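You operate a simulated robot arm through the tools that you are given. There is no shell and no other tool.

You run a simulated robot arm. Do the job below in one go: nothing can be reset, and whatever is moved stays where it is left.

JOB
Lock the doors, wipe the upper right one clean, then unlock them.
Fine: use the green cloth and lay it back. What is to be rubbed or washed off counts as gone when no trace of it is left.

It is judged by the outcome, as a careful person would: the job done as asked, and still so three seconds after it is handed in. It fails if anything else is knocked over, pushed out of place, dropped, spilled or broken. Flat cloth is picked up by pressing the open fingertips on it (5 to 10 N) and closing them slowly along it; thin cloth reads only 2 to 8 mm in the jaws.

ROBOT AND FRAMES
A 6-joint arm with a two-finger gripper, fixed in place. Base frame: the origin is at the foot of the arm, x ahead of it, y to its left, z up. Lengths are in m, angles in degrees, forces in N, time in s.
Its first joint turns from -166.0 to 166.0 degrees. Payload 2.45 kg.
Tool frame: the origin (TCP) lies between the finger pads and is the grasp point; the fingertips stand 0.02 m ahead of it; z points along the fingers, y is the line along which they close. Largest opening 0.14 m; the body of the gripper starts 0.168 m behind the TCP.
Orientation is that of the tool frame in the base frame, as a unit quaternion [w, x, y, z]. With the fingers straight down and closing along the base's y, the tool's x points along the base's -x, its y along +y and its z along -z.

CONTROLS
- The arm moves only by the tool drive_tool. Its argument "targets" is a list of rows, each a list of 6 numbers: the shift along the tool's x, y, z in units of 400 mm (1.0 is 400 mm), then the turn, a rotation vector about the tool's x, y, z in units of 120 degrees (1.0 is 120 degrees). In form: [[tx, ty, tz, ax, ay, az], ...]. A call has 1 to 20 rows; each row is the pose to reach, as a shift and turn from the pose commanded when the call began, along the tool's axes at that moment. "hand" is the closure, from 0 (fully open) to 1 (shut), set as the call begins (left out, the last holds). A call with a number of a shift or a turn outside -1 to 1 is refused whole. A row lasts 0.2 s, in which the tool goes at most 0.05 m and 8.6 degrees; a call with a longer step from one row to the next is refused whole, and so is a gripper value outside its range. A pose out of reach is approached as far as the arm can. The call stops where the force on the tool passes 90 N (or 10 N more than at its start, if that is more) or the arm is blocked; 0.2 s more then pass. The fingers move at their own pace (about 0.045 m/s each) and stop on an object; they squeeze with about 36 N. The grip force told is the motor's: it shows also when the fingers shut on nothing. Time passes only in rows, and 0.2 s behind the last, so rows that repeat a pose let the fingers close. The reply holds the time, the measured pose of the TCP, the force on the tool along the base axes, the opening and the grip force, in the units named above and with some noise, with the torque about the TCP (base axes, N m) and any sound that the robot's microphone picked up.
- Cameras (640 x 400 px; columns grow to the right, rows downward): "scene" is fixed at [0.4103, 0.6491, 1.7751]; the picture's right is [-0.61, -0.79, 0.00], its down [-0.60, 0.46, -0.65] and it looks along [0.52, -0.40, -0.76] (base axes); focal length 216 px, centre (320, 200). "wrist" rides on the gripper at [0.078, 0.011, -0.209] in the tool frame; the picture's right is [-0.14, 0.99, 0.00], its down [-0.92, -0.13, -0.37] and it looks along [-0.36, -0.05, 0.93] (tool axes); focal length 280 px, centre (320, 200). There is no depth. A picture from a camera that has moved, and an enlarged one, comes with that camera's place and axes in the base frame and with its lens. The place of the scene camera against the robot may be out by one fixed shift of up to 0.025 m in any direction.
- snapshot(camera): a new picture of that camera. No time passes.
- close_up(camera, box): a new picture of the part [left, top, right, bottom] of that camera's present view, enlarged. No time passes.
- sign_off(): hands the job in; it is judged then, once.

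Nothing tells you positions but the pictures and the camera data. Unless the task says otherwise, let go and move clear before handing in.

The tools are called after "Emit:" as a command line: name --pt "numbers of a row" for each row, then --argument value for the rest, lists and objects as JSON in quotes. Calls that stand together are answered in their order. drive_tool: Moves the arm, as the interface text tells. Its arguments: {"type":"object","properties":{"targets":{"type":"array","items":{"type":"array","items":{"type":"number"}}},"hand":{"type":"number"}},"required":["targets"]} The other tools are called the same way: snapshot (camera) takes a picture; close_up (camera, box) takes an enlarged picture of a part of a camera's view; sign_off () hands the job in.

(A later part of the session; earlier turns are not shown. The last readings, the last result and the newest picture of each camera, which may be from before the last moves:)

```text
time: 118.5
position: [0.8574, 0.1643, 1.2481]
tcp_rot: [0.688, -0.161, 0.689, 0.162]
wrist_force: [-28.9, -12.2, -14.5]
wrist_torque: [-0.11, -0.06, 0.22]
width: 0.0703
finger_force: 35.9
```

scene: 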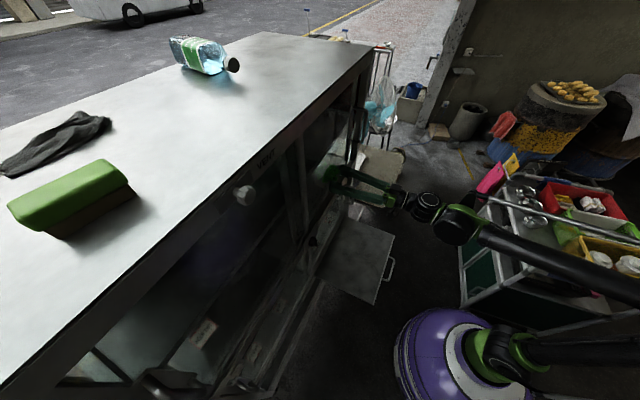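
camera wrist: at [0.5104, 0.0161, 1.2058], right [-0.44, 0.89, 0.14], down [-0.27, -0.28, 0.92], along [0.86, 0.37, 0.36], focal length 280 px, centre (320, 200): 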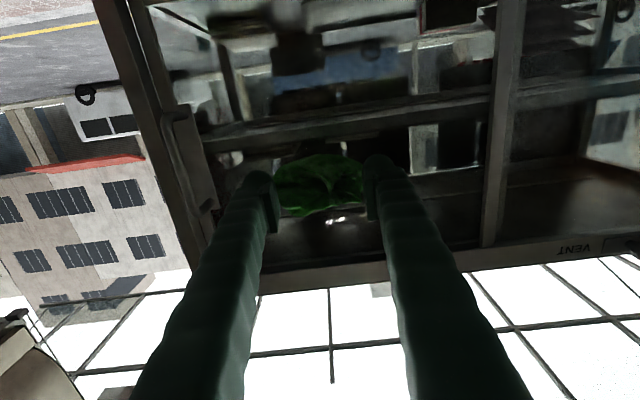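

Contact at about 31 N. I'll ease off and make a vertical stroke down and back up.

Emit:
drive_tool --pt "0 0 -0.004 0 0 0" --pt "0.025 0 -0.004 0 0 0" --pt "0.05 0 -0.004 0 0 0" --pt "0.075 0 -0.004 0 0 0" --pt "0.1 0 -0.004 0 0 0" --pt "0.125 0 -0.004 0 0 0" --pt "0.15 0 -0.004 0 0 0"

Emit:
drive_tool --pt "-0.025 0 0 0 0 0" --pt "-0.05 0 0 0 0 0" --pt "-0.075 0 0 0 0 0" --pt "-0.1 0 0 0 0 0" --pt "-0.125 0 0 0 0 0" --pt "-0.15 0 0 0 0 0" --pt "-0.15 0 -0.03 0 0 0"

Emit:
close_up --camera "scene" --box '[290, 130, 386, 190]'

Emit:
close_up --camera "scene" --box '[270, 60, 430, 160]'

```text
time: 120.1
position: [0.8586, 0.166, 1.1872]
tcp_rot: [0.688, -0.162, 0.689, 0.163]
wrist_force: [-10.3, -6.0, 5.1]
wrist_torque: [0.09, -0.14, 0.09]
width: 0.0704
finger_force: 36.1
```

```text
time: 121.7
position: [0.8463, 0.1595, 1.2458]
tcp_rot: [0.687, -0.161, 0.69, 0.162]
wrist_force: [-0.4, -0.5, -0.2]
wrist_torque: [-0.02, -0.03, 0.03]
width: 0.0707
finger_force: 35.5
```

```text
6.67 times, centred on (338, 160) of scene
camera zoom: at [0.4103, 0.6491, 1.7751], right [-0.61, -0.79, 0.0], down [-0.6, 0.46, -0.65], along [0.52, -0.4, -0.76], focal length 1442 px, centre (200, 467)
```

zoom: 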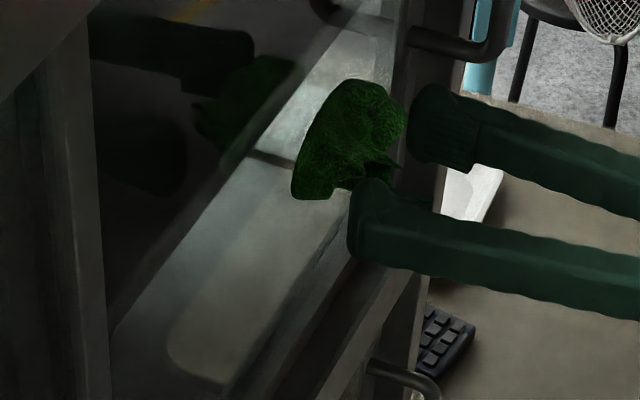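

```text
4.00 times, centred on (350, 110) of scene
camera zoom: at [0.4103, 0.6491, 1.7751], right [-0.61, -0.79, 0.0], down [-0.6, 0.46, -0.65], along [0.52, -0.4, -0.76], focal length 865 px, centre (200, 560)
```

zoom: 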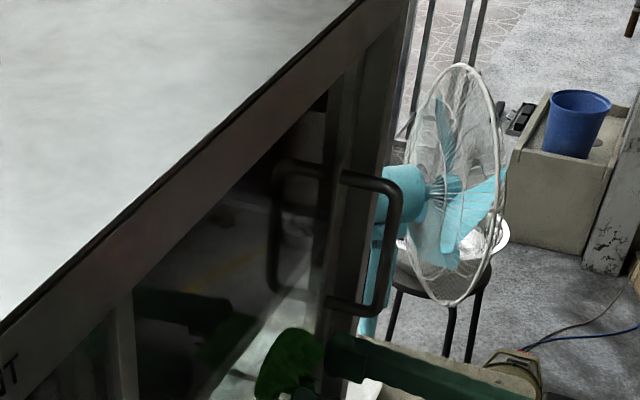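

That remnant is gone and the door hasn't moved. I'll do more vertical strokes on both sides for full coverage, lifting off between columns.

Emit:
drive_tool --pt "0 0.04 0 0 0 0" --pt "0 0.065 0 0 0 0" --pt "0 0.065 0.02 0 0 0" --pt "0 0.065 0.03 0 0 0" --pt "0.03 0.065 0.03 0 0 0" --pt "0.06 0.065 0.03 0 0 0" --pt "0.09 0.065 0.03 0 0 0" --pt "0.12 0.065 0.03 0 0 0" --pt "0.15 0.065 0.03 0 0 0" --pt "0.175 0.065 0.03 0 0 0" --pt "0.145 0.065 0.03 0 0 0" --pt "0.115 0.065 0.03 0 0 0" --pt "0.085 0.065 0.03 0 0 0" --pt "0.055 0.065 0.03 0 0 0" --pt "0.025 0.065 0.03 0 0 0" --pt "0 0.065 0.03 0 0 0"

Emit:
drive_tool --pt "0 0 -0.03 0 0 0" --pt "0 -0.065 -0.03 0 0 0" --pt "0 -0.13 -0.03 0 0 0" --pt "0 -0.13 -0.01 0 0 0" --pt "0 -0.13 0.0 0 0 0" --pt "0.03 -0.13 0.0 0 0 0" --pt "0.06 -0.13 0.0 0 0 0" --pt "0.09 -0.13 0.0 0 0 0" --pt "0.12 -0.13 0.0 0 0 0" --pt "0.15 -0.13 0.0 0 0 0" --pt "0.175 -0.13 0.0 0 0 0" --pt "0.145 -0.13 0.0 0 0 0" --pt "0.115 -0.13 0.0 0 0 0" --pt "0.085 -0.13 0.0 0 0 0" --pt "0.055 -0.13 0.0 0 0 0" --pt "0.025 -0.13 0.0 0 0 0" --pt "0 -0.13 0.0 0 0 0"

Emit:
close_up --camera "scene" --box '[270, 60, 430, 160]'

```text
time: 125.1
position: [0.8458, 0.1886, 1.248]
tcp_rot: [0.687, -0.162, 0.689, 0.162]
wrist_force: [-2.8, -1.1, -1.4]
wrist_torque: [-0.03, 0.06, 0.02]
width: 0.0706
finger_force: 35.7
```

```text
time: 128.7
position: [0.8698, 0.1424, 1.2474]
tcp_rot: [0.687, -0.161, 0.69, 0.162]
wrist_force: [-0.8, -1.0, 0.3]
wrist_torque: [-0.02, 0.04, -0.02]
width: 0.0703
finger_force: 36.2
```

```text
4.00 times, centred on (350, 110) of scene
camera zoom: at [0.4103, 0.6491, 1.7751], right [-0.61, -0.79, 0.0], down [-0.6, 0.46, -0.65], along [0.52, -0.4, -0.76], focal length 865 px, centre (200, 560)
```

zoom: 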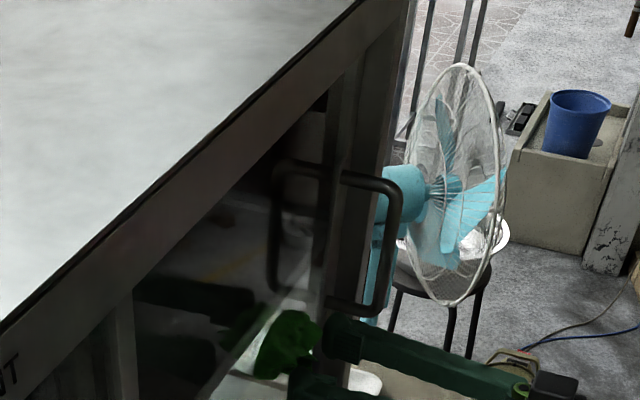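

The right column had little or no contact. I'll press in slightly there and repeat.

Emit:
drive_tool --pt "0 0 0.003 0 0 0" --pt "0 0 0.006 0 0 0"

```text
time: 129.3
position: [0.87, 0.1414, 1.2476]
tcp_rot: [0.688, -0.161, 0.689, 0.161]
wrist_force: [-24.0, -10.4, -3.1]
wrist_torque: [-0.05, 0.07, 0.16]
width: 0.0704
finger_force: 35.8
```

Emit:
drive_tool --pt "0.03 0 -0.002 0 0 0" --pt "0.06 0 -0.002 0 0 0" --pt "0.09 0 -0.002 0 0 0" --pt "0.12 0 -0.002 0 0 0" --pt "0.15 0 -0.002 0 0 0" --pt "0.175 0 -0.002 0 0 0"

Emit:
drive_tool --pt "-0.03 0 0 0 0 0" --pt "-0.06 0 0 0 0 0" --pt "-0.09 0 0 0 0 0" --pt "-0.12 0 0 0 0 0" --pt "-0.15 0 0 0 0 0" --pt "-0.175 0 0 0 0 0"

Emit:
drive_tool --pt "0 0 -0.03 0 0 0" --pt "0 0.065 -0.03 0 0 0" --pt "0 0.13 -0.03 0 0 0" --pt "0 0.13 -0.012 0 0 0" --pt "0 0.13 -0.003 0 0 0" --pt "0 0.13 -0.003 0 0 0"

```text
time: 130.7
position: [0.8697, 0.1413, 1.1774]
tcp_rot: [0.688, -0.161, 0.689, 0.162]
wrist_force: [-12.4, -6.0, 5.5]
wrist_torque: [0.05, -0.14, 0.0]
width: 0.0705
finger_force: 36.0
```

```text
time: 132.1
position: [0.8708, 0.1421, 1.2473]
tcp_rot: [0.688, -0.161, 0.689, 0.162]
wrist_force: [-21.0, -10.2, -11.4]
wrist_torque: [-0.09, 0.2, -0.02]
width: 0.0704
finger_force: 35.7
```

```text
time: 133.5
position: [0.8471, 0.189, 1.248]
tcp_rot: [0.687, -0.162, 0.689, 0.162]
wrist_force: [-0.1, -0.3, -0.5]
wrist_torque: [0.03, -0.03, 0.02]
width: 0.0705
finger_force: 36.2
```

Emit:
drive_tool --pt "0 0 0.003 0 0 0" --pt "0 0 0.006 0 0 0"

```text
time: 134.1
position: [0.8473, 0.1885, 1.2483]
tcp_rot: [0.688, -0.161, 0.69, 0.161]
wrist_force: [-27.3, -10.6, -11.5]
wrist_torque: [-0.11, 0.19, 0.12]
width: 0.0704
finger_force: 35.5
```

Emit:
drive_tool --pt "0.03 0 -0.002 0 0 0" --pt "0.06 0 -0.002 0 0 0" --pt "0.09 0 -0.002 0 0 0" --pt "0.12 0 -0.002 0 0 0" --pt "0.15 0 -0.002 0 0 0" --pt "0.18 0 -0.002 0 0 0" --pt "0.2 0 -0.002 0 0 0"

Emit:
drive_tool --pt "-0.03 0 0 0 0 0" --pt "-0.06 0 0 0 0 0" --pt "-0.09 0 0 0 0 0" --pt "-0.12 0 0 0 0 0" --pt "-0.15 0 0 0 0 0" --pt "-0.175 0 0 0 0 0" --pt "-0.175 0 -0.03 0 0 0" --pt "-0.175 -0.065 -0.03 0 0 0" --pt "-0.175 -0.065 -0.01 0 0 0" --pt "-0.175 -0.065 0.0 0 0 0"

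```text
time: 135.7
position: [0.8471, 0.1897, 1.1681]
tcp_rot: [0.688, -0.162, 0.688, 0.163]
wrist_force: [-16.4, -8.0, 6.0]
wrist_torque: [0.04, -0.06, -0.04]
width: 0.0706
finger_force: 36.3
```

```text
time: 137.9
position: [0.8578, 0.166, 1.2351]
tcp_rot: [0.688, -0.162, 0.689, 0.162]
wrist_force: [-15.3, -5.8, -7.3]
wrist_torque: [-0.08, 0.09, 0.12]
width: 0.0705
finger_force: 36.1
```

Now a firm centre column again.

Emit:
drive_tool --pt "0.03 0 0 0 0 0" --pt "0.06 0 0 0 0 0" --pt "0.09 0 0 0 0 0" --pt "0.12 0 0 0 0 0" --pt "0.15 0 0 0 0 0" --pt "0.18 0 0 0 0 0" --pt "0.15 0 0 0 0 0" --pt "0.12 0 0 0 0 0" --pt "0.09 0 0 0 0 0" --pt "0.06 0 0 0 0 0" --pt "0.03 0 0 0 0 0" --pt "0 0 0 0 0 0" --pt "-0.03 0 0 0 0 0"

Emit:
drive_tool --pt "0 0 -0.05 0 0 0" --pt "0 0 -0.125 0 0 0" --pt "-0.05 0.03 -0.25 0 0 0" --pt "-0.1 0.03 -0.36 0 0 0" --pt "-0.1 0.03 -0.36 0 0 0"

Emit:
snapshot --camera "wrist"

Emit:
close_up --camera "wrist" --box '[240, 50, 400, 150]'

Emit:
close_up --camera "scene" --box '[306, 142, 370, 182]'

Emit:
close_up --camera "scene" --box '[290, 140, 386, 200]'

```text
time: 140.7
position: [0.8594, 0.1652, 1.2485]
tcp_rot: [0.688, -0.161, 0.689, 0.162]
wrist_force: [-11.4, -5.0, -6.5]
wrist_torque: [-0.06, 0.05, 0.03]
width: 0.0706
finger_force: 35.9
```

```text
refused: row 3 steps farther than a row can; nothing moved
```

```text
taken
camera wrist: at [0.6671, 0.0819, 1.1704], right [-0.44, 0.89, 0.14], down [-0.27, -0.28, 0.92], along [0.86, 0.37, 0.36], focal length 280 px, centre (320, 200)
```

wrist: 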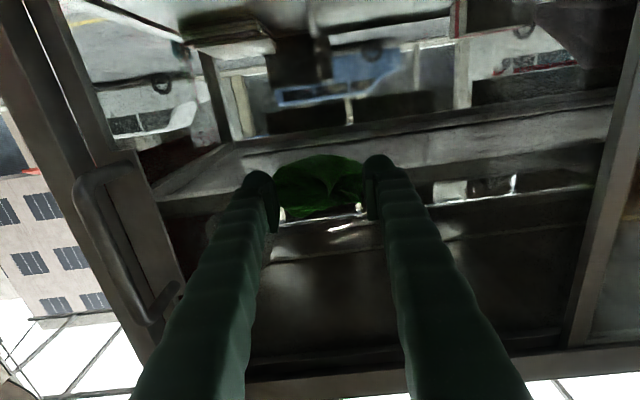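

```text
4.00 times, centred on (320, 100) of wrist
camera zoom: at [0.6671, 0.0819, 1.1704], right [-0.44, 0.89, 0.14], down [-0.27, -0.28, 0.92], along [0.86, 0.37, 0.36], focal length 1122 px, centre (320, 600)
```

zoom: 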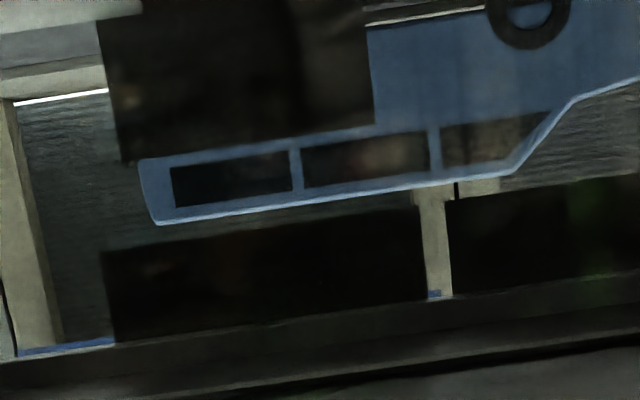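

```text
10.00 times, centred on (338, 162) of scene
camera zoom: at [0.4103, 0.6491, 1.7751], right [-0.61, -0.79, 0.0], down [-0.6, 0.46, -0.65], along [0.52, -0.4, -0.76], focal length 2163 px, centre (140, 580)
```

zoom: 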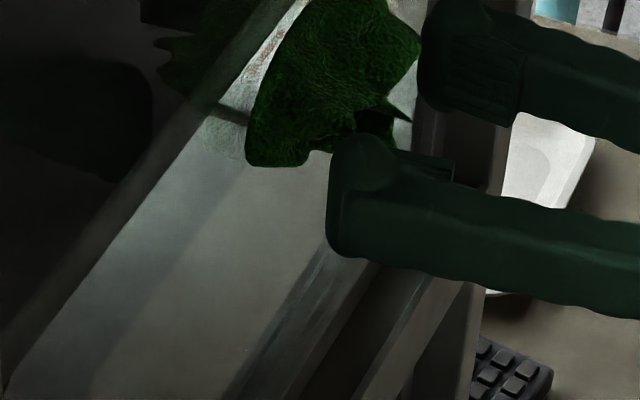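

```text
6.67 times, centred on (338, 170) of scene
camera zoom: at [0.4103, 0.6491, 1.7751], right [-0.61, -0.79, 0.0], down [-0.6, 0.46, -0.65], along [0.52, -0.4, -0.76], focal length 1442 px, centre (200, 400)
```

zoom: 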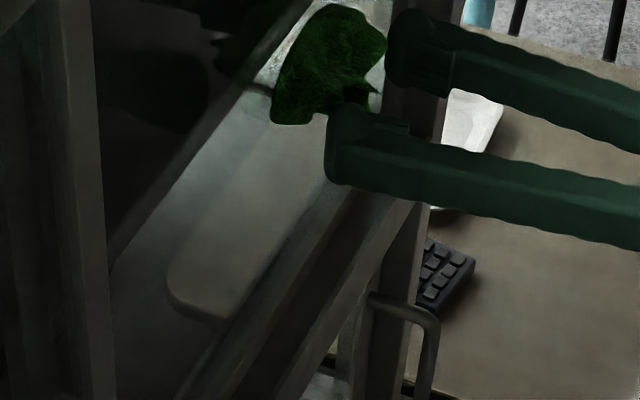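

The area below the cloth looks clean. One command was refused for too long a step, so I'll back off in valid steps and inspect from a distance.

Emit:
drive_tool --pt "0 0 -0.05 0 0 0" --pt "0 0 -0.15 0 0 0" --pt "-0.03 0 -0.25 0 0 0" --pt "-0.06 0 -0.35 0 0 0" --pt "-0.09 0 -0.4 0 0 0" --pt "-0.09 0 -0.4 0 0 0"

Emit:
snapshot --camera "wrist"

Emit:
close_up --camera "wrist" --box '[240, 50, 400, 150]'

Emit:
close_up --camera "scene" --box '[306, 132, 370, 172]'

Emit:
close_up --camera "scene" --box '[290, 140, 386, 200]'

```text
time: 142.1
position: [0.7155, 0.0944, 1.2847]
tcp_rot: [0.687, -0.162, 0.69, 0.162]
wrist_force: [-0.5, 0.7, -0.8]
wrist_torque: [-0.03, 0.0, 0.0]
width: 0.0705
finger_force: 35.5
```

```text
taken
camera wrist: at [0.5237, 0.0105, 1.2053], right [-0.44, 0.89, 0.14], down [-0.27, -0.28, 0.92], along [0.86, 0.37, 0.36], focal length 280 px, centre (320, 200)
```

wrist: 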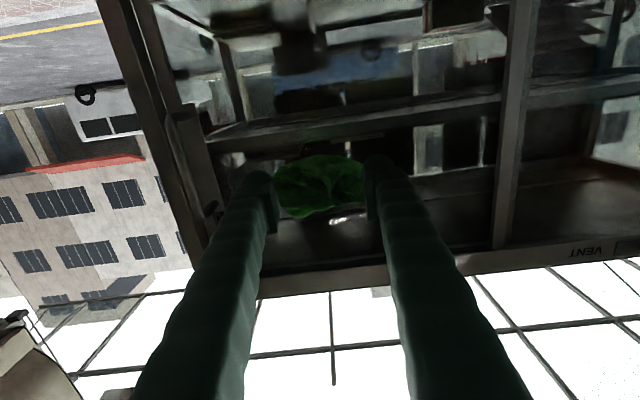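

```text
4.00 times, centred on (320, 100) of wrist
camera zoom: at [0.5237, 0.0105, 1.2053], right [-0.44, 0.89, 0.14], down [-0.27, -0.28, 0.92], along [0.86, 0.37, 0.36], focal length 1122 px, centre (320, 600)
```

zoom: 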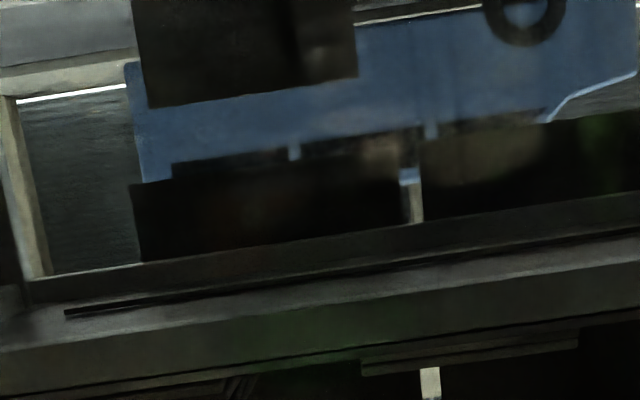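

```text
10.00 times, centred on (338, 152) of scene
camera zoom: at [0.4103, 0.6491, 1.7751], right [-0.61, -0.79, 0.0], down [-0.6, 0.46, -0.65], along [0.52, -0.4, -0.76], focal length 2163 px, centre (140, 680)
```

zoom: 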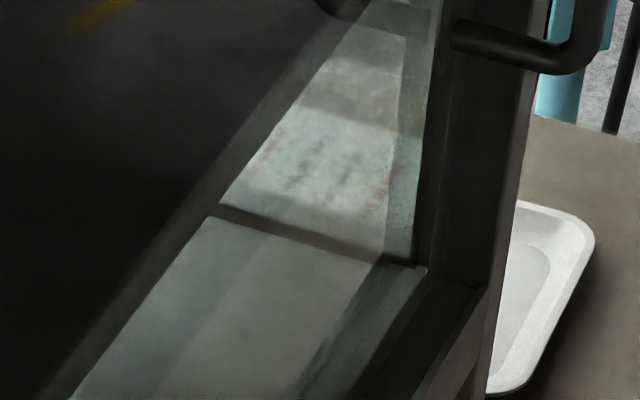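

```text
6.67 times, centred on (338, 170) of scene
camera zoom: at [0.4103, 0.6491, 1.7751], right [-0.61, -0.79, 0.0], down [-0.6, 0.46, -0.65], along [0.52, -0.4, -0.76], focal length 1442 px, centre (200, 400)
```

zoom: 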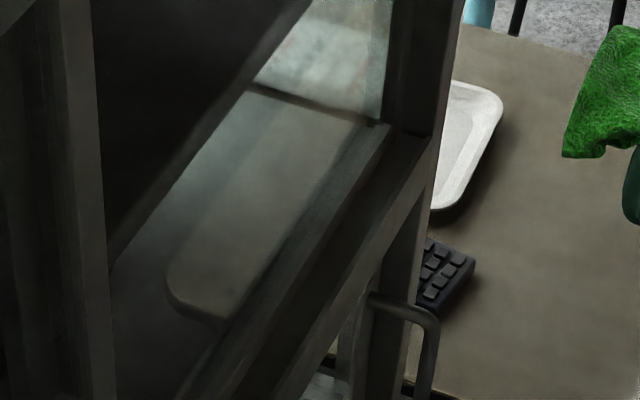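

The smear is no longer visible in either view. There are faint reddish marks higher up in the scene view, so I'll check whether those are on the glass or are reflections.

Emit:
close_up --camera "scene" --box '[322, 136, 354, 156]'

Emit:
close_up --camera "wrist" --box '[270, 80, 350, 130]'

Emit:
close_up --camera "wrist" --box '[180, 60, 340, 160]'

Emit:
close_up --camera "wrist" --box '[340, 80, 500, 180]'

Emit:
close_up --camera "wrist" --box '[200, 190, 520, 390]'

```text
16.00 times, centred on (338, 146) of scene
camera zoom: at [0.4103, 0.6491, 1.7751], right [-0.61, -0.79, 0.0], down [-0.6, 0.46, -0.65], along [0.52, -0.4, -0.76], focal length 3460 px, centre (32, 1064)
```

zoom: 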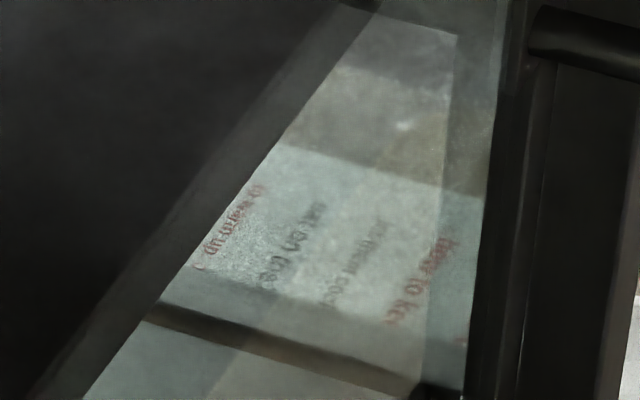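

```text
8.00 times, centred on (310, 105) of wrist
camera zoom: at [0.5237, 0.0105, 1.2053], right [-0.44, 0.89, 0.14], down [-0.27, -0.28, 0.92], along [0.86, 0.37, 0.36], focal length 2243 px, centre (400, 960)
```

zoom: 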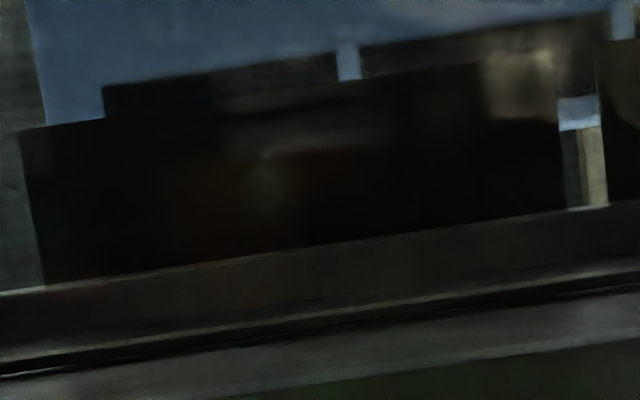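

```text
4.00 times, centred on (260, 110) of wrist
camera zoom: at [0.5237, 0.0105, 1.2053], right [-0.44, 0.89, 0.14], down [-0.27, -0.28, 0.92], along [0.86, 0.37, 0.36], focal length 1122 px, centre (560, 560)
```

zoom: 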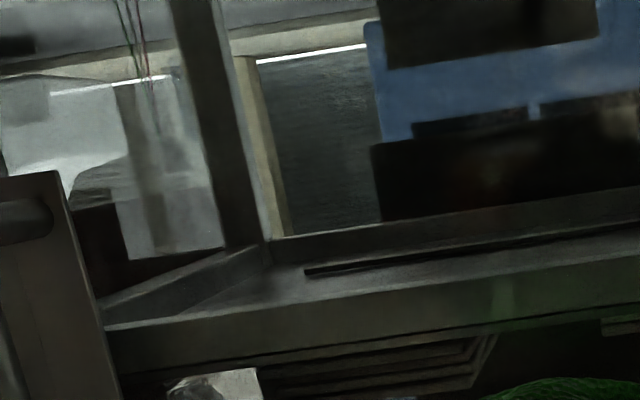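

```text
4.00 times, centred on (420, 130) of wrist
camera zoom: at [0.5237, 0.0105, 1.2053], right [-0.44, 0.89, 0.14], down [-0.27, -0.28, 0.92], along [0.86, 0.37, 0.36], focal length 1122 px, centre (-80, 480)
```

zoom: 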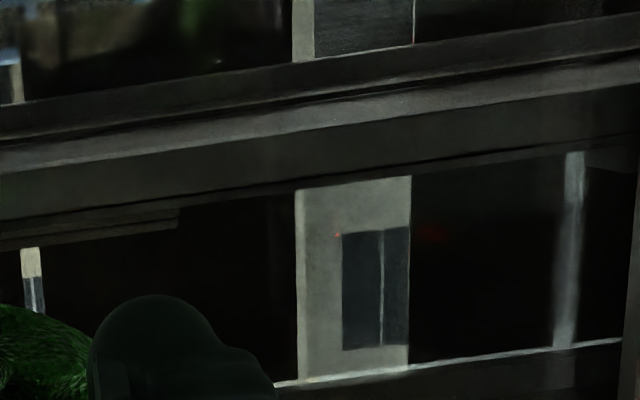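

```text
2.00 times, centred on (360, 290) of wrist
camera zoom: at [0.5237, 0.0105, 1.2053], right [-0.44, 0.89, 0.14], down [-0.27, -0.28, 0.92], along [0.86, 0.37, 0.36], focal length 561 px, centre (240, 20)
```

zoom: 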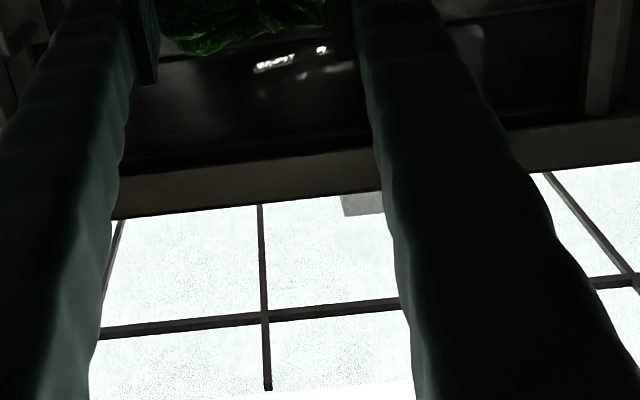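

The reddish marks are printed text on a sheet inside, not dirt. I'll check the smear area once more at high zoom and from a shifted viewpoint, to be sure the faint patch is only a reflection.

Emit:
close_up --camera "scene" --box '[312, 152, 352, 177]'

Emit:
drive_tool --pt "0.06 0.1 0 0 0 0" --pt "0.12 0.2 0 0 0 0" --pt "0.18 0.27 0 0 0 0" --pt "0.18 0.27 0 0 0 0"

Emit:
snapshot --camera "wrist"

Emit:
close_up --camera "wrist" --box '[180, 80, 340, 180]'

```text
16.00 times, centred on (332, 164) of scene
camera zoom: at [0.4103, 0.6491, 1.7751], right [-0.61, -0.79, 0.0], down [-0.6, 0.46, -0.65], along [0.52, -0.4, -0.76], focal length 3460 px, centre (128, 768)
```

zoom: 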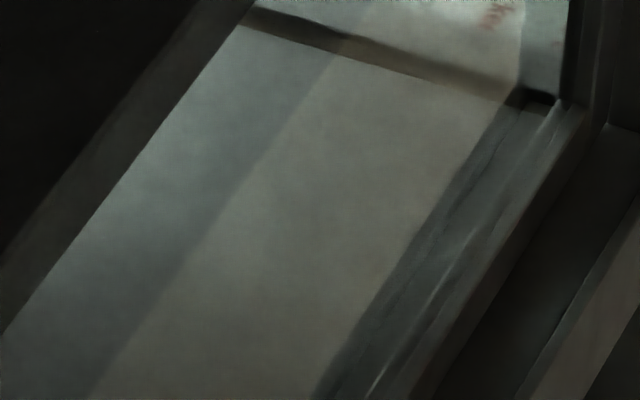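

```text
time: 143.1
position: [0.6662, 0.1923, 1.2145]
tcp_rot: [0.687, -0.162, 0.689, 0.163]
wrist_force: [-0.4, -1.2, -0.8]
wrist_torque: [-0.03, 0.06, 0.01]
width: 0.0705
finger_force: 36.5
```

```text
taken
camera wrist: at [0.4746, 0.1083, 1.1356], right [-0.44, 0.89, 0.14], down [-0.27, -0.28, 0.92], along [0.86, 0.37, 0.36], focal length 280 px, centre (320, 200)
```

wrist: 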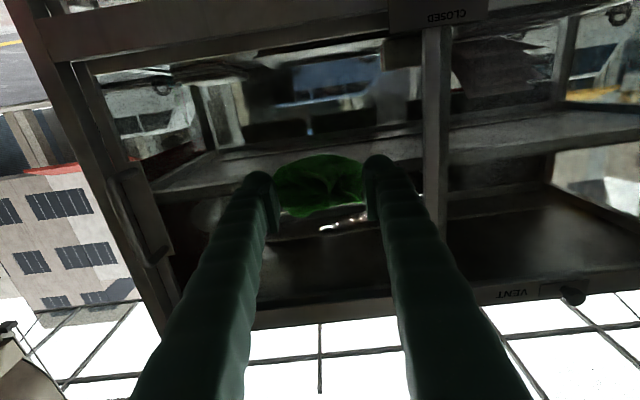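

```text
4.00 times, centred on (260, 130) of wrist
camera zoom: at [0.4746, 0.1083, 1.1356], right [-0.44, 0.89, 0.14], down [-0.27, -0.28, 0.92], along [0.86, 0.37, 0.36], focal length 1122 px, centre (560, 480)
```

zoom: 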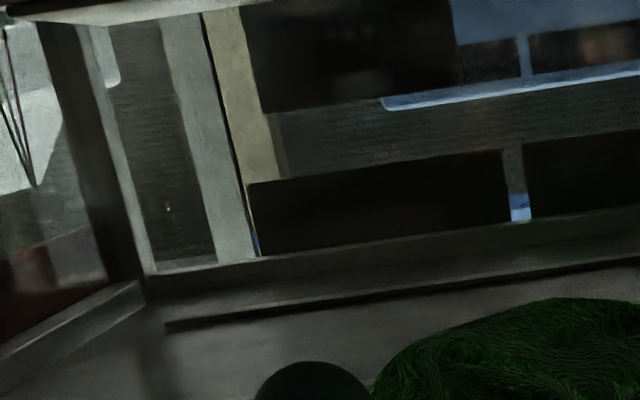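

The glass is clean from both viewpoints, with no trace left. Next I'll carry the cloth back to its place on the shelf.

Emit:
drive_tool --pt "0.0764 0.003 -0.0146 0 0.0469 0" --pt "0.1528 0.006 -0.0293 0 0.0938 0" --pt "0.2291 0.009 -0.0439 0 0.1406 0" --pt "0.3055 0.012 -0.0585 0 0.1875 0" --pt "0.3819 0.015 -0.0731 0 0.2344 0" --pt "0.4583 0.018 -0.0878 0 0.2813 0" --pt "0.5346 0.021 -0.1024 0 0.3281 0" --pt "0.611 0.024 -0.117 0 0.375 0" --pt "0.611 0.024 -0.117 0 0.375 0"

```text
time: 145.1
position: [0.6213, 0.1799, 0.9674]
tcp_rot: [0.371, -0.212, 0.9, 0.088]
wrist_force: [0.4, 0.6, -0.8]
wrist_torque: [0.01, 0.0, 0.01]
width: 0.0706
finger_force: 35.7
```

Emit:
drive_tool --pt "0.0541 -0.0048 0.0576 0 0.0466 0" --pt "0.1081 -0.0095 0.1151 0 0.0933 0" --pt "0.1622 -0.0143 0.1727 0 0.1399 0" --pt "0.2163 -0.019 0.2303 0 0.1865 0" --pt "0.2703 -0.0238 0.2878 0 0.2331 0" --pt "0.3244 -0.0285 0.3454 0 0.2798 0" --pt "0.3784 -0.0333 0.4029 0 0.3264 0" --pt "0.4325 -0.038 0.4605 0 0.373 0" --pt "0.4325 -0.038 0.4605 0 0.373 0"

Emit:
drive_tool --pt "0 0 0.03 0 0 0" --pt "0 0 0.06 0 0 0" --pt "0 0 0.09 0 0 0" --pt "0 0 0.11 0 0 0" --pt "0 0 0.11 0 0 0"

Emit:
snapshot --camera "wrist"

```text
time: 147.1
position: [0.6338, 0.1695, 0.7168]
tcp_rot: [0.0, -0.228, 0.974, 0.0]
wrist_force: [0.0, 0.1, -0.4]
wrist_torque: [-0.02, 0.01, 0.01]
width: 0.0706
finger_force: 36.0
```

```text
time: 148.3
position: [0.6335, 0.1693, 0.6734]
tcp_rot: [0.001, -0.228, 0.974, 0.002]
wrist_force: [-0.1, 0.2, -0.4]
wrist_torque: [-0.01, 0.04, 0.01]
width: 0.0705
finger_force: 36.5
```

```text
taken
camera wrist: at [0.5588, 0.1429, 0.881], right [-0.32, 0.95, 0.0], down [0.88, 0.29, 0.37], along [0.35, 0.12, -0.93], focal length 280 px, centre (320, 200)
```

wrist: 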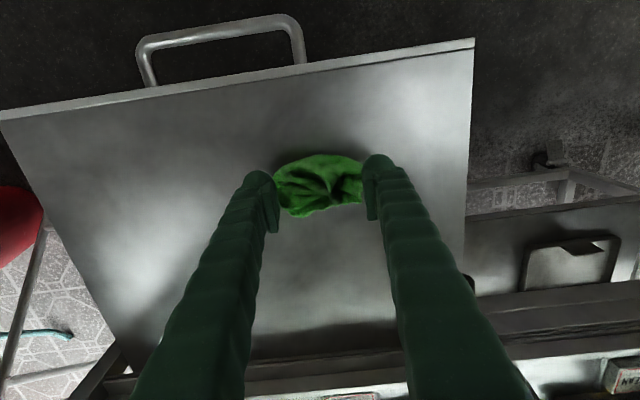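

I'm just above the original spot. I'll lower in small steps until it touches.

Emit:
drive_tool --pt "0 0 0.004 0 0 0" --pt "0 0 0.008 0 0 0" --pt "0 0 0.011 0 0 0" --pt "0 0 0.011 0 0 0"

Emit:
drive_tool --pt "0 0 0.003 0 0 0" --pt "0 0 0.005 0 0 0" --pt "0 0 0.005 0 0 0"

```text
time: 149.3
position: [0.6343, 0.1698, 0.6683]
tcp_rot: [0.001, -0.228, 0.974, 0.001]
wrist_force: [0.0, 0.1, -0.7]
wrist_torque: [0.0, 0.0, 0.01]
width: 0.0706
finger_force: 35.8
```

```text
time: 150.1
position: [0.634, 0.1696, 0.6688]
tcp_rot: [0.002, -0.229, 0.973, 0.001]
wrist_force: [0.9, 3.1, 31.8]
wrist_torque: [-0.26, 0.0, 0.0]
width: 0.0705
finger_force: 36.6
```

Emit:
drive_tool --pt "0 0 -0.002 0 0 0" --pt "0 0 -0.0025 0 0 0"

Emit:
drive_tool --pt "0 0 0 0 0 0" --pt "0 0 0 0 0 0" --pt "0 0 0 0 0 0" --hand 0.35

Emit:
drive_tool --pt "0 0 -0.05 0 0 0" --pt "0 0 -0.15 0 0 0" --pt "0 0 -0.25 0 0 0" --pt "0 0 -0.25 0 0 0"

Emit:
snapshot --camera "wrist"

Emit:
close_up --camera "scene" --box '[330, 245, 410, 295]'

```text
time: 150.7
position: [0.6345, 0.1696, 0.6667]
tcp_rot: [0.001, -0.229, 0.974, 0.001]
wrist_force: [1.1, 1.8, 11.4]
wrist_torque: [0.02, 0.02, 0.02]
width: 0.0707
finger_force: 36.0
```

```text
time: 151.5
position: [0.6334, 0.1703, 0.6673]
tcp_rot: [0.001, -0.228, 0.974, 0.001]
wrist_force: [0.5, 0.1, 0.0]
wrist_torque: [0.02, 0.01, 0.0]
width: 0.0909
finger_force: 0.0
```

```text
time: 152.5
position: [0.6352, 0.1707, 0.7674]
tcp_rot: [0.001, -0.229, 0.974, 0.001]
wrist_force: [1.3, -0.4, -0.9]
wrist_torque: [-0.02, -0.01, 0.0]
width: 0.0912
finger_force: 0.0
```

```text
taken
camera wrist: at [0.56, 0.1436, 0.9765], right [-0.32, 0.95, 0.0], down [0.88, 0.29, 0.37], along [0.35, 0.12, -0.93], focal length 280 px, centre (320, 200)
```

wrist: 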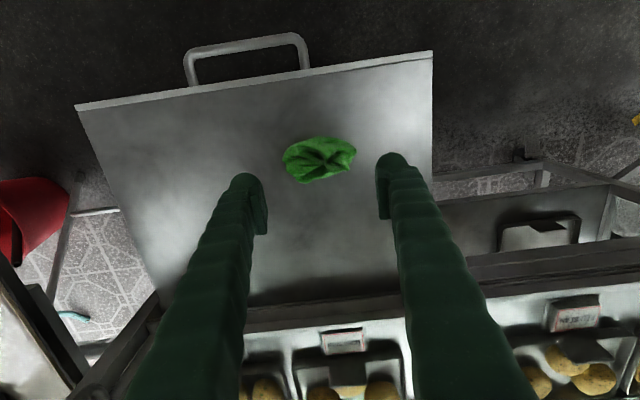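

```text
8.00 times, centred on (370, 270) of scene
camera zoom: at [0.4103, 0.6491, 1.7751], right [-0.61, -0.79, 0.0], down [-0.6, 0.46, -0.65], along [0.52, -0.4, -0.76], focal length 1730 px, centre (-80, -360)
```

zoom: 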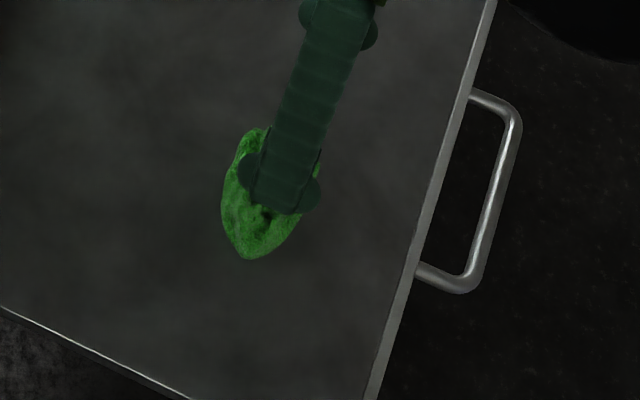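

The cloth is back in its original place. Now I'll return to the knob to unlock.

Emit:
drive_tool --pt "-0.0008 0.0274 -0.0428 0 -0.0469 0" --pt "-0.0015 0.0548 -0.0856 0 -0.0938 0" --pt "-0.0023 0.0821 -0.1284 0 -0.1406 0" --pt "-0.003 0.1095 -0.1713 0 -0.1875 0" --pt "-0.0038 0.1369 -0.2141 0 -0.2344 0" --pt "-0.0045 0.1643 -0.2569 0 -0.2813 0" --pt "-0.0053 0.1916 -0.2997 0 -0.3281 0" --pt "-0.006 0.219 -0.3425 0 -0.375 0" --pt "-0.006 0.219 -0.3425 0 -0.375 0" --hand 0.6

Emit:
drive_tool --pt "-0.0526 0.0281 -0.0099 0 -0.0419 0" --pt "-0.1052 0.0561 -0.0199 0 -0.0838 0" --pt "-0.1578 0.0842 -0.0298 0 -0.1256 0" --pt "-0.2104 0.1123 -0.0398 0 -0.1675 0" --pt "-0.263 0.1403 -0.0497 0 -0.2094 0" --pt "-0.3156 0.1684 -0.0596 0 -0.2513 0" --pt "-0.3682 0.1964 -0.0696 0 -0.2931 0" --pt "-0.4208 0.2245 -0.0795 0 -0.335 0" --pt "-0.4208 0.2245 -0.0795 0 -0.335 0"

Emit:
close_up --camera "wrist" --box '[256, 110, 384, 190]'

Emit:
snapshot --camera "wrist"

```text
time: 154.5
position: [0.5982, 0.2488, 0.9038]
tcp_rot: [0.374, -0.211, 0.899, 0.089]
wrist_force: [-1.2, 0.4, -0.2]
wrist_torque: [0.02, 0.01, 0.02]
width: 0.0559
finger_force: 0.0
```

```text
time: 156.5
position: [0.6442, 0.3731, 1.0468]
tcp_rot: [0.66, -0.168, 0.716, 0.156]
wrist_force: [-0.5, 0.3, -0.1]
wrist_torque: [0.02, 0.0, 0.01]
width: 0.0561
finger_force: 0.1
```

```text
5.00 times, centred on (320, 150) of wrist
camera zoom: at [0.4489, 0.2856, 0.9853], right [-0.43, 0.89, 0.14], down [-0.2, -0.25, 0.95], along [0.88, 0.38, 0.29], focal length 1402 px, centre (320, 450)
```

zoom: 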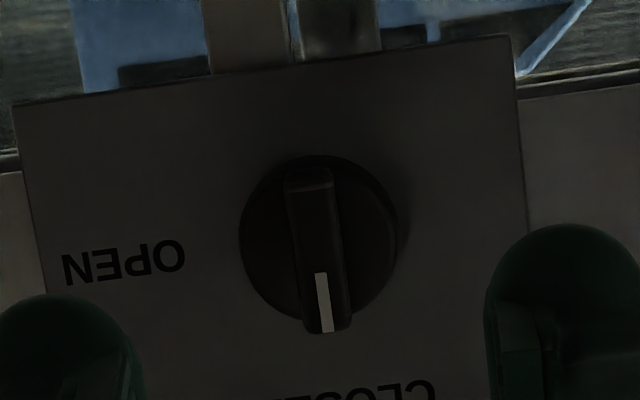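

```text
taken
camera wrist: at [0.4489, 0.2856, 0.9853], right [-0.43, 0.89, 0.14], down [-0.2, -0.25, 0.95], along [0.88, 0.38, 0.29], focal length 280 px, centre (320, 200)
```

wrist: 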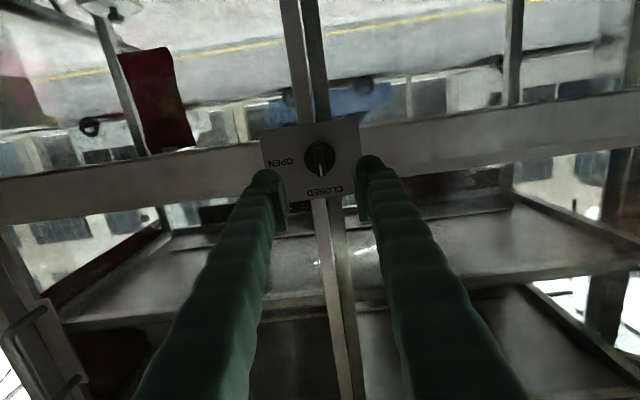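

The pointer is still at CLOSED and the view is aligned, about 7 mm too high. I'll correct for that, advance onto the bar and form the fork.

Emit:
drive_tool --pt "0.009 0.001 0.05 0 0 0" --pt "0.018 0.001 0.1 0 0 0" --pt "0.018 0.001 0.15 0 0 0" --pt "0.018 0.001 0.18 0 0 0" --pt "0.018 0.001 0.2 0 0 0" --pt "0.018 0.001 0.2 0 0 0"

Emit:
drive_tool --pt "0 0 0 0 0 0" --pt "0 0 0 0 0 0" --pt "0 0 0 0 0 0" --hand 0.91

Emit:
close_up --camera "wrist" --box '[256, 140, 384, 220]'

```text
time: 157.9
position: [0.7153, 0.4082, 1.0319]
tcp_rot: [0.66, -0.168, 0.716, 0.155]
wrist_force: [-0.3, -1.2, -0.5]
wrist_torque: [0.01, -0.01, -0.02]
width: 0.0561
finger_force: 0.1
```

```text
time: 158.7
position: [0.7146, 0.4074, 1.0322]
tcp_rot: [0.659, -0.168, 0.717, 0.156]
wrist_force: [-0.4, 0.7, -0.2]
wrist_torque: [0.0, 0.02, -0.01]
width: 0.0127
finger_force: 0.2
```

```text
5.00 times, centred on (320, 180) of wrist
camera zoom: at [0.5181, 0.321, 0.9707], right [-0.43, 0.89, 0.14], down [-0.2, -0.25, 0.95], along [0.88, 0.38, 0.29], focal length 1402 px, centre (320, 300)
```

zoom: 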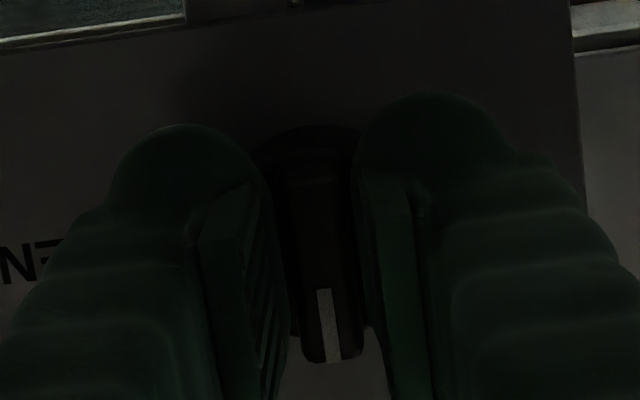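

The fork is around the bar. I'll turn clockwise toward OPEN, first 30°, raising the axis about 1.5 mm to centre on the knob.

Emit:
drive_tool --pt "-0.001 0 0 0 0 0.0625" --pt "-0.002 0 0 0 0 0.125" --pt "-0.003 0 0 0 0 0.1875" --pt "-0.00375 0 0 0 0 0.25"

Emit:
drive_tool --pt "0 0 0 0 0 0.0625" --pt "0 0 0 0 0 0.125" --pt "0 0 0 0 0 0.1875" --pt "0 0 0 0 0 0.25" --pt "0 0 0 0 0 0.3125" --pt "0 0 0 0 0 0.375" --pt "0 0 0 0 0 0.4375" --pt "0 0 0 0 0 0.5" --pt "0 0 0 0 0 0.5"

Emit:
close_up --camera "wrist" --box '[256, 140, 384, 220]'

```text
time: 159.7
position: [0.7153, 0.4076, 1.0333]
tcp_rot: [0.596, 0.024, 0.735, 0.322]
wrist_force: [-0.9, 0.2, 0.5]
wrist_torque: [0.0, -0.03, -0.02]
width: 0.0134
finger_force: 0.7
```

```text
time: 161.7
position: [0.7146, 0.4072, 1.0333]
tcp_rot: [0.356, 0.388, 0.625, 0.576]
wrist_force: [-0.2, 0.3, -0.5]
wrist_torque: [-0.01, -0.05, 0.03]
width: 0.0125
finger_force: 0.6
```

```text
5.00 times, centred on (320, 180) of wrist
camera zoom: at [0.4947, 0.3837, 1.0611], right [0.14, -0.09, 0.99], down [0.07, -0.99, -0.1], along [0.99, 0.08, -0.13], focal length 1402 px, centre (320, 300)
```

zoom: 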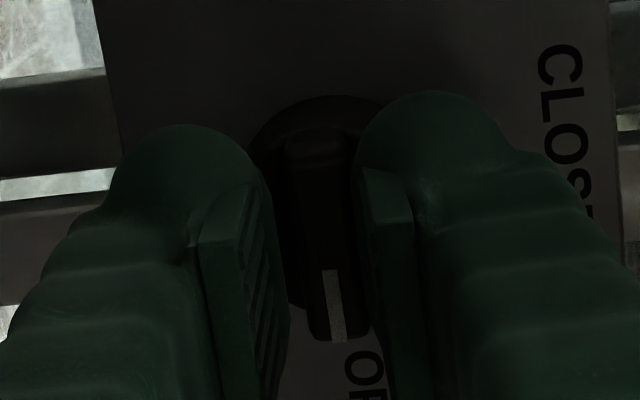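

The pointer is at OPEN. I'll press it gently on to its stop to be sure it's fully unlocked.

Emit:
drive_tool --pt "0 0 0 0 0 0.02" --pt "0 0 0 0 0 0.04" --pt "0 0 0 0 0 0.05"

Emit:
drive_tool --pt "0 0 0 0 0 0.012" --pt "0 0 0 0 0 0.02"

```text
time: 162.5
position: [0.7145, 0.407, 1.0344]
tcp_rot: [0.326, 0.419, 0.604, 0.595]
wrist_force: [-1.2, 0.9, 4.3]
wrist_torque: [-0.05, -0.11, 0.05]
width: 0.0151
finger_force: 1.6
```

```text
time: 163.1
position: [0.7138, 0.4069, 1.0342]
tcp_rot: [0.313, 0.433, 0.594, 0.601]
wrist_force: [-1.8, 0.8, 5.2]
wrist_torque: [-0.04, -0.14, 0.06]
width: 0.0156
finger_force: 2.6
```

It's at the stop. I'll unwind, open and back straight out.

Emit:
drive_tool --pt "0 0 0 0 0 -0.03" --pt "0 0 0 0 0 -0.06" --pt "0 0 0 0 0 -0.07" --pt "0 0 0 0 0 -0.07"

Emit:
drive_tool --pt "0 0 0 0 0 0" --pt "0 0 0 0 0 0" --pt "0 0 -0.05 0 0 0" --pt "0 0 -0.125 0 0 0" --pt "0 0 -0.2 0 0 0" --pt "0 0 -0.2 0 0 0" --hand 0.6

Emit:
snapshot --camera "wrist"

Emit:
close_up --camera "wrist" --box '[256, 110, 384, 190]'

Emit:
close_up --camera "scene" --box '[280, 210, 376, 270]'

```text
time: 164.1
position: [0.7148, 0.4072, 1.0341]
tcp_rot: [0.356, 0.387, 0.626, 0.576]
wrist_force: [-0.6, 0.1, 0.8]
wrist_torque: [0.01, 0.0, -0.01]
width: 0.0125
finger_force: 0.0
```

```text
time: 165.5
position: [0.6438, 0.3712, 1.0397]
tcp_rot: [0.356, 0.388, 0.625, 0.576]
wrist_force: [0.0, -0.9, -0.3]
wrist_torque: [-0.01, -0.03, -0.02]
width: 0.0562
finger_force: 0.1
```

```text
taken
camera wrist: at [0.4235, 0.3485, 1.066], right [0.13, -0.09, 0.99], down [0.07, -0.99, -0.1], along [0.99, 0.08, -0.13], focal length 280 px, centre (320, 200)
```

wrist: 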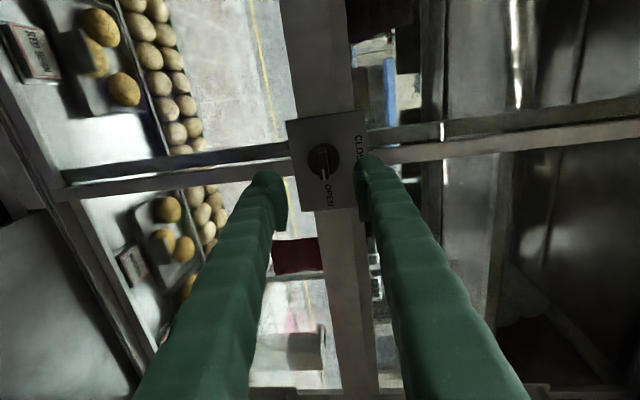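

```text
5.00 times, centred on (320, 150) of wrist
camera zoom: at [0.4235, 0.3485, 1.066], right [0.13, -0.09, 0.99], down [0.07, -0.99, -0.1], along [0.99, 0.08, -0.13], focal length 1402 px, centre (320, 450)
```

zoom: 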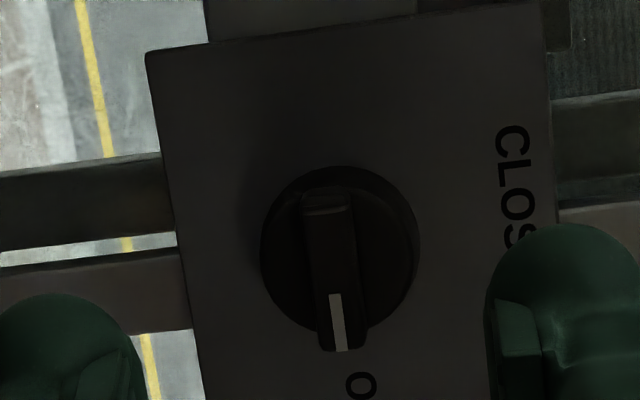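

```text
6.67 times, centred on (328, 240) of scene
camera zoom: at [0.4103, 0.6491, 1.7751], right [-0.61, -0.79, 0.0], down [-0.6, 0.46, -0.65], along [0.52, -0.4, -0.76], focal length 1442 px, centre (267, -67)
```

zoom: 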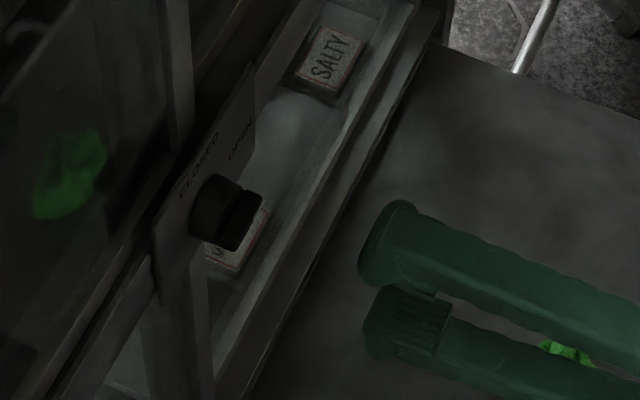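

The knob is at OPEN. I'll move clear and do a final check of the whole scene.

Emit:
drive_tool --pt "0 0 -0.1 0 0 0" --pt "0 0.05 -0.15 0 0 0" --pt "0 0.1 -0.15 0 0 0" --hand 0.3

Emit:
snapshot --camera "scene"

Emit:
snapshot --camera "wrist"

Emit:
close_up --camera "scene" --box '[290, 140, 386, 200]'

Emit:
close_up --camera "scene" --box '[270, 60, 430, 160]'

Emit:
close_up --camera "scene" --box '[200, 180, 440, 330]'

```text
time: 166.3
position: [0.5926, 0.3467, 1.0841]
tcp_rot: [0.356, 0.388, 0.625, 0.576]
wrist_force: [0.2, -0.6, 0.0]
wrist_torque: [0.02, 0.06, 0.02]
width: 0.0981
finger_force: 0.1
```

```text
taken
```

scene: 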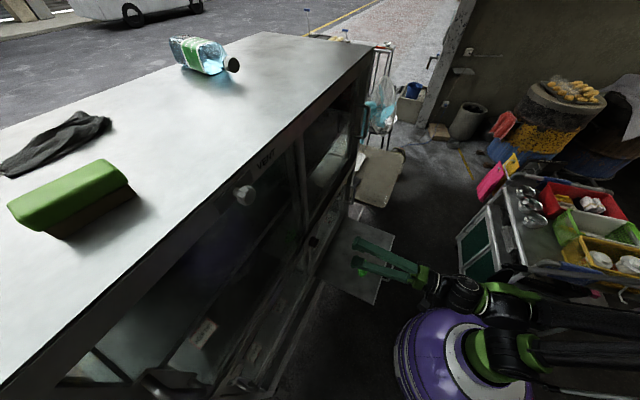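

```text
taken
camera wrist: at [0.3732, 0.3227, 1.1118], right [0.13, -0.09, 0.99], down [0.07, -0.99, -0.1], along [0.99, 0.08, -0.13], focal length 280 px, centre (320, 200)
```

wrist: 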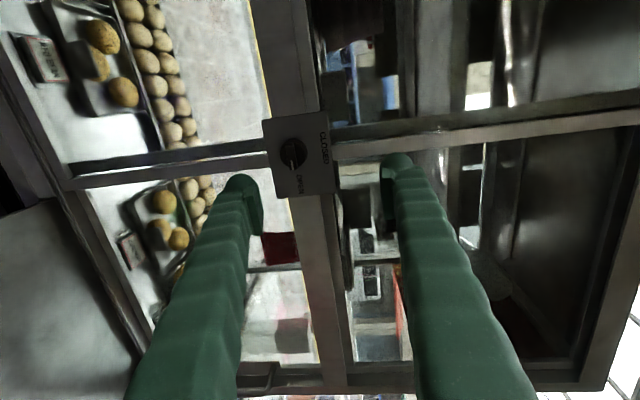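

```text
6.67 times, centred on (338, 170) of scene
camera zoom: at [0.4103, 0.6491, 1.7751], right [-0.61, -0.79, 0.0], down [-0.6, 0.46, -0.65], along [0.52, -0.4, -0.76], focal length 1442 px, centre (200, 400)
```

zoom: 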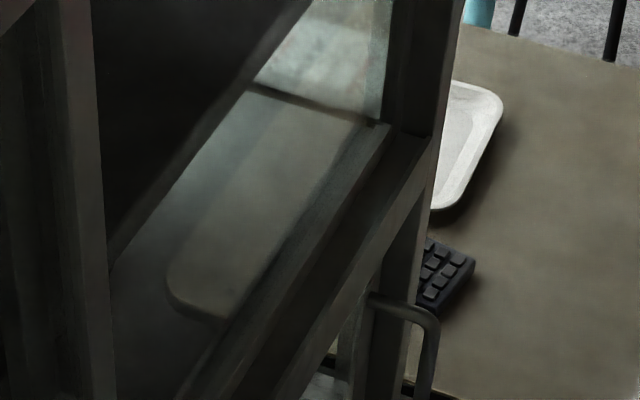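

```text
4.00 times, centred on (350, 110) of scene
camera zoom: at [0.4103, 0.6491, 1.7751], right [-0.61, -0.79, 0.0], down [-0.6, 0.46, -0.65], along [0.52, -0.4, -0.76], focal length 865 px, centre (200, 560)
```

zoom: 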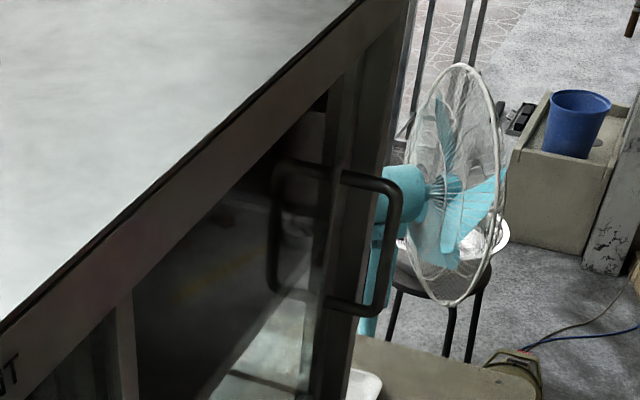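

```text
2.67 times, centred on (320, 255) of scene
camera zoom: at [0.4103, 0.6491, 1.7751], right [-0.61, -0.79, 0.0], down [-0.6, 0.46, -0.65], along [0.52, -0.4, -0.76], focal length 577 px, centre (320, 53)
```

zoom: 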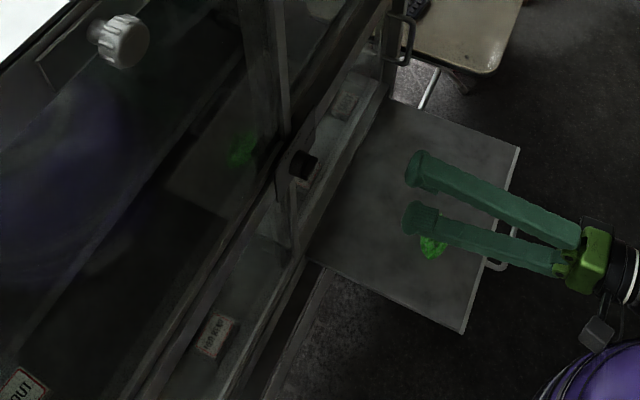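

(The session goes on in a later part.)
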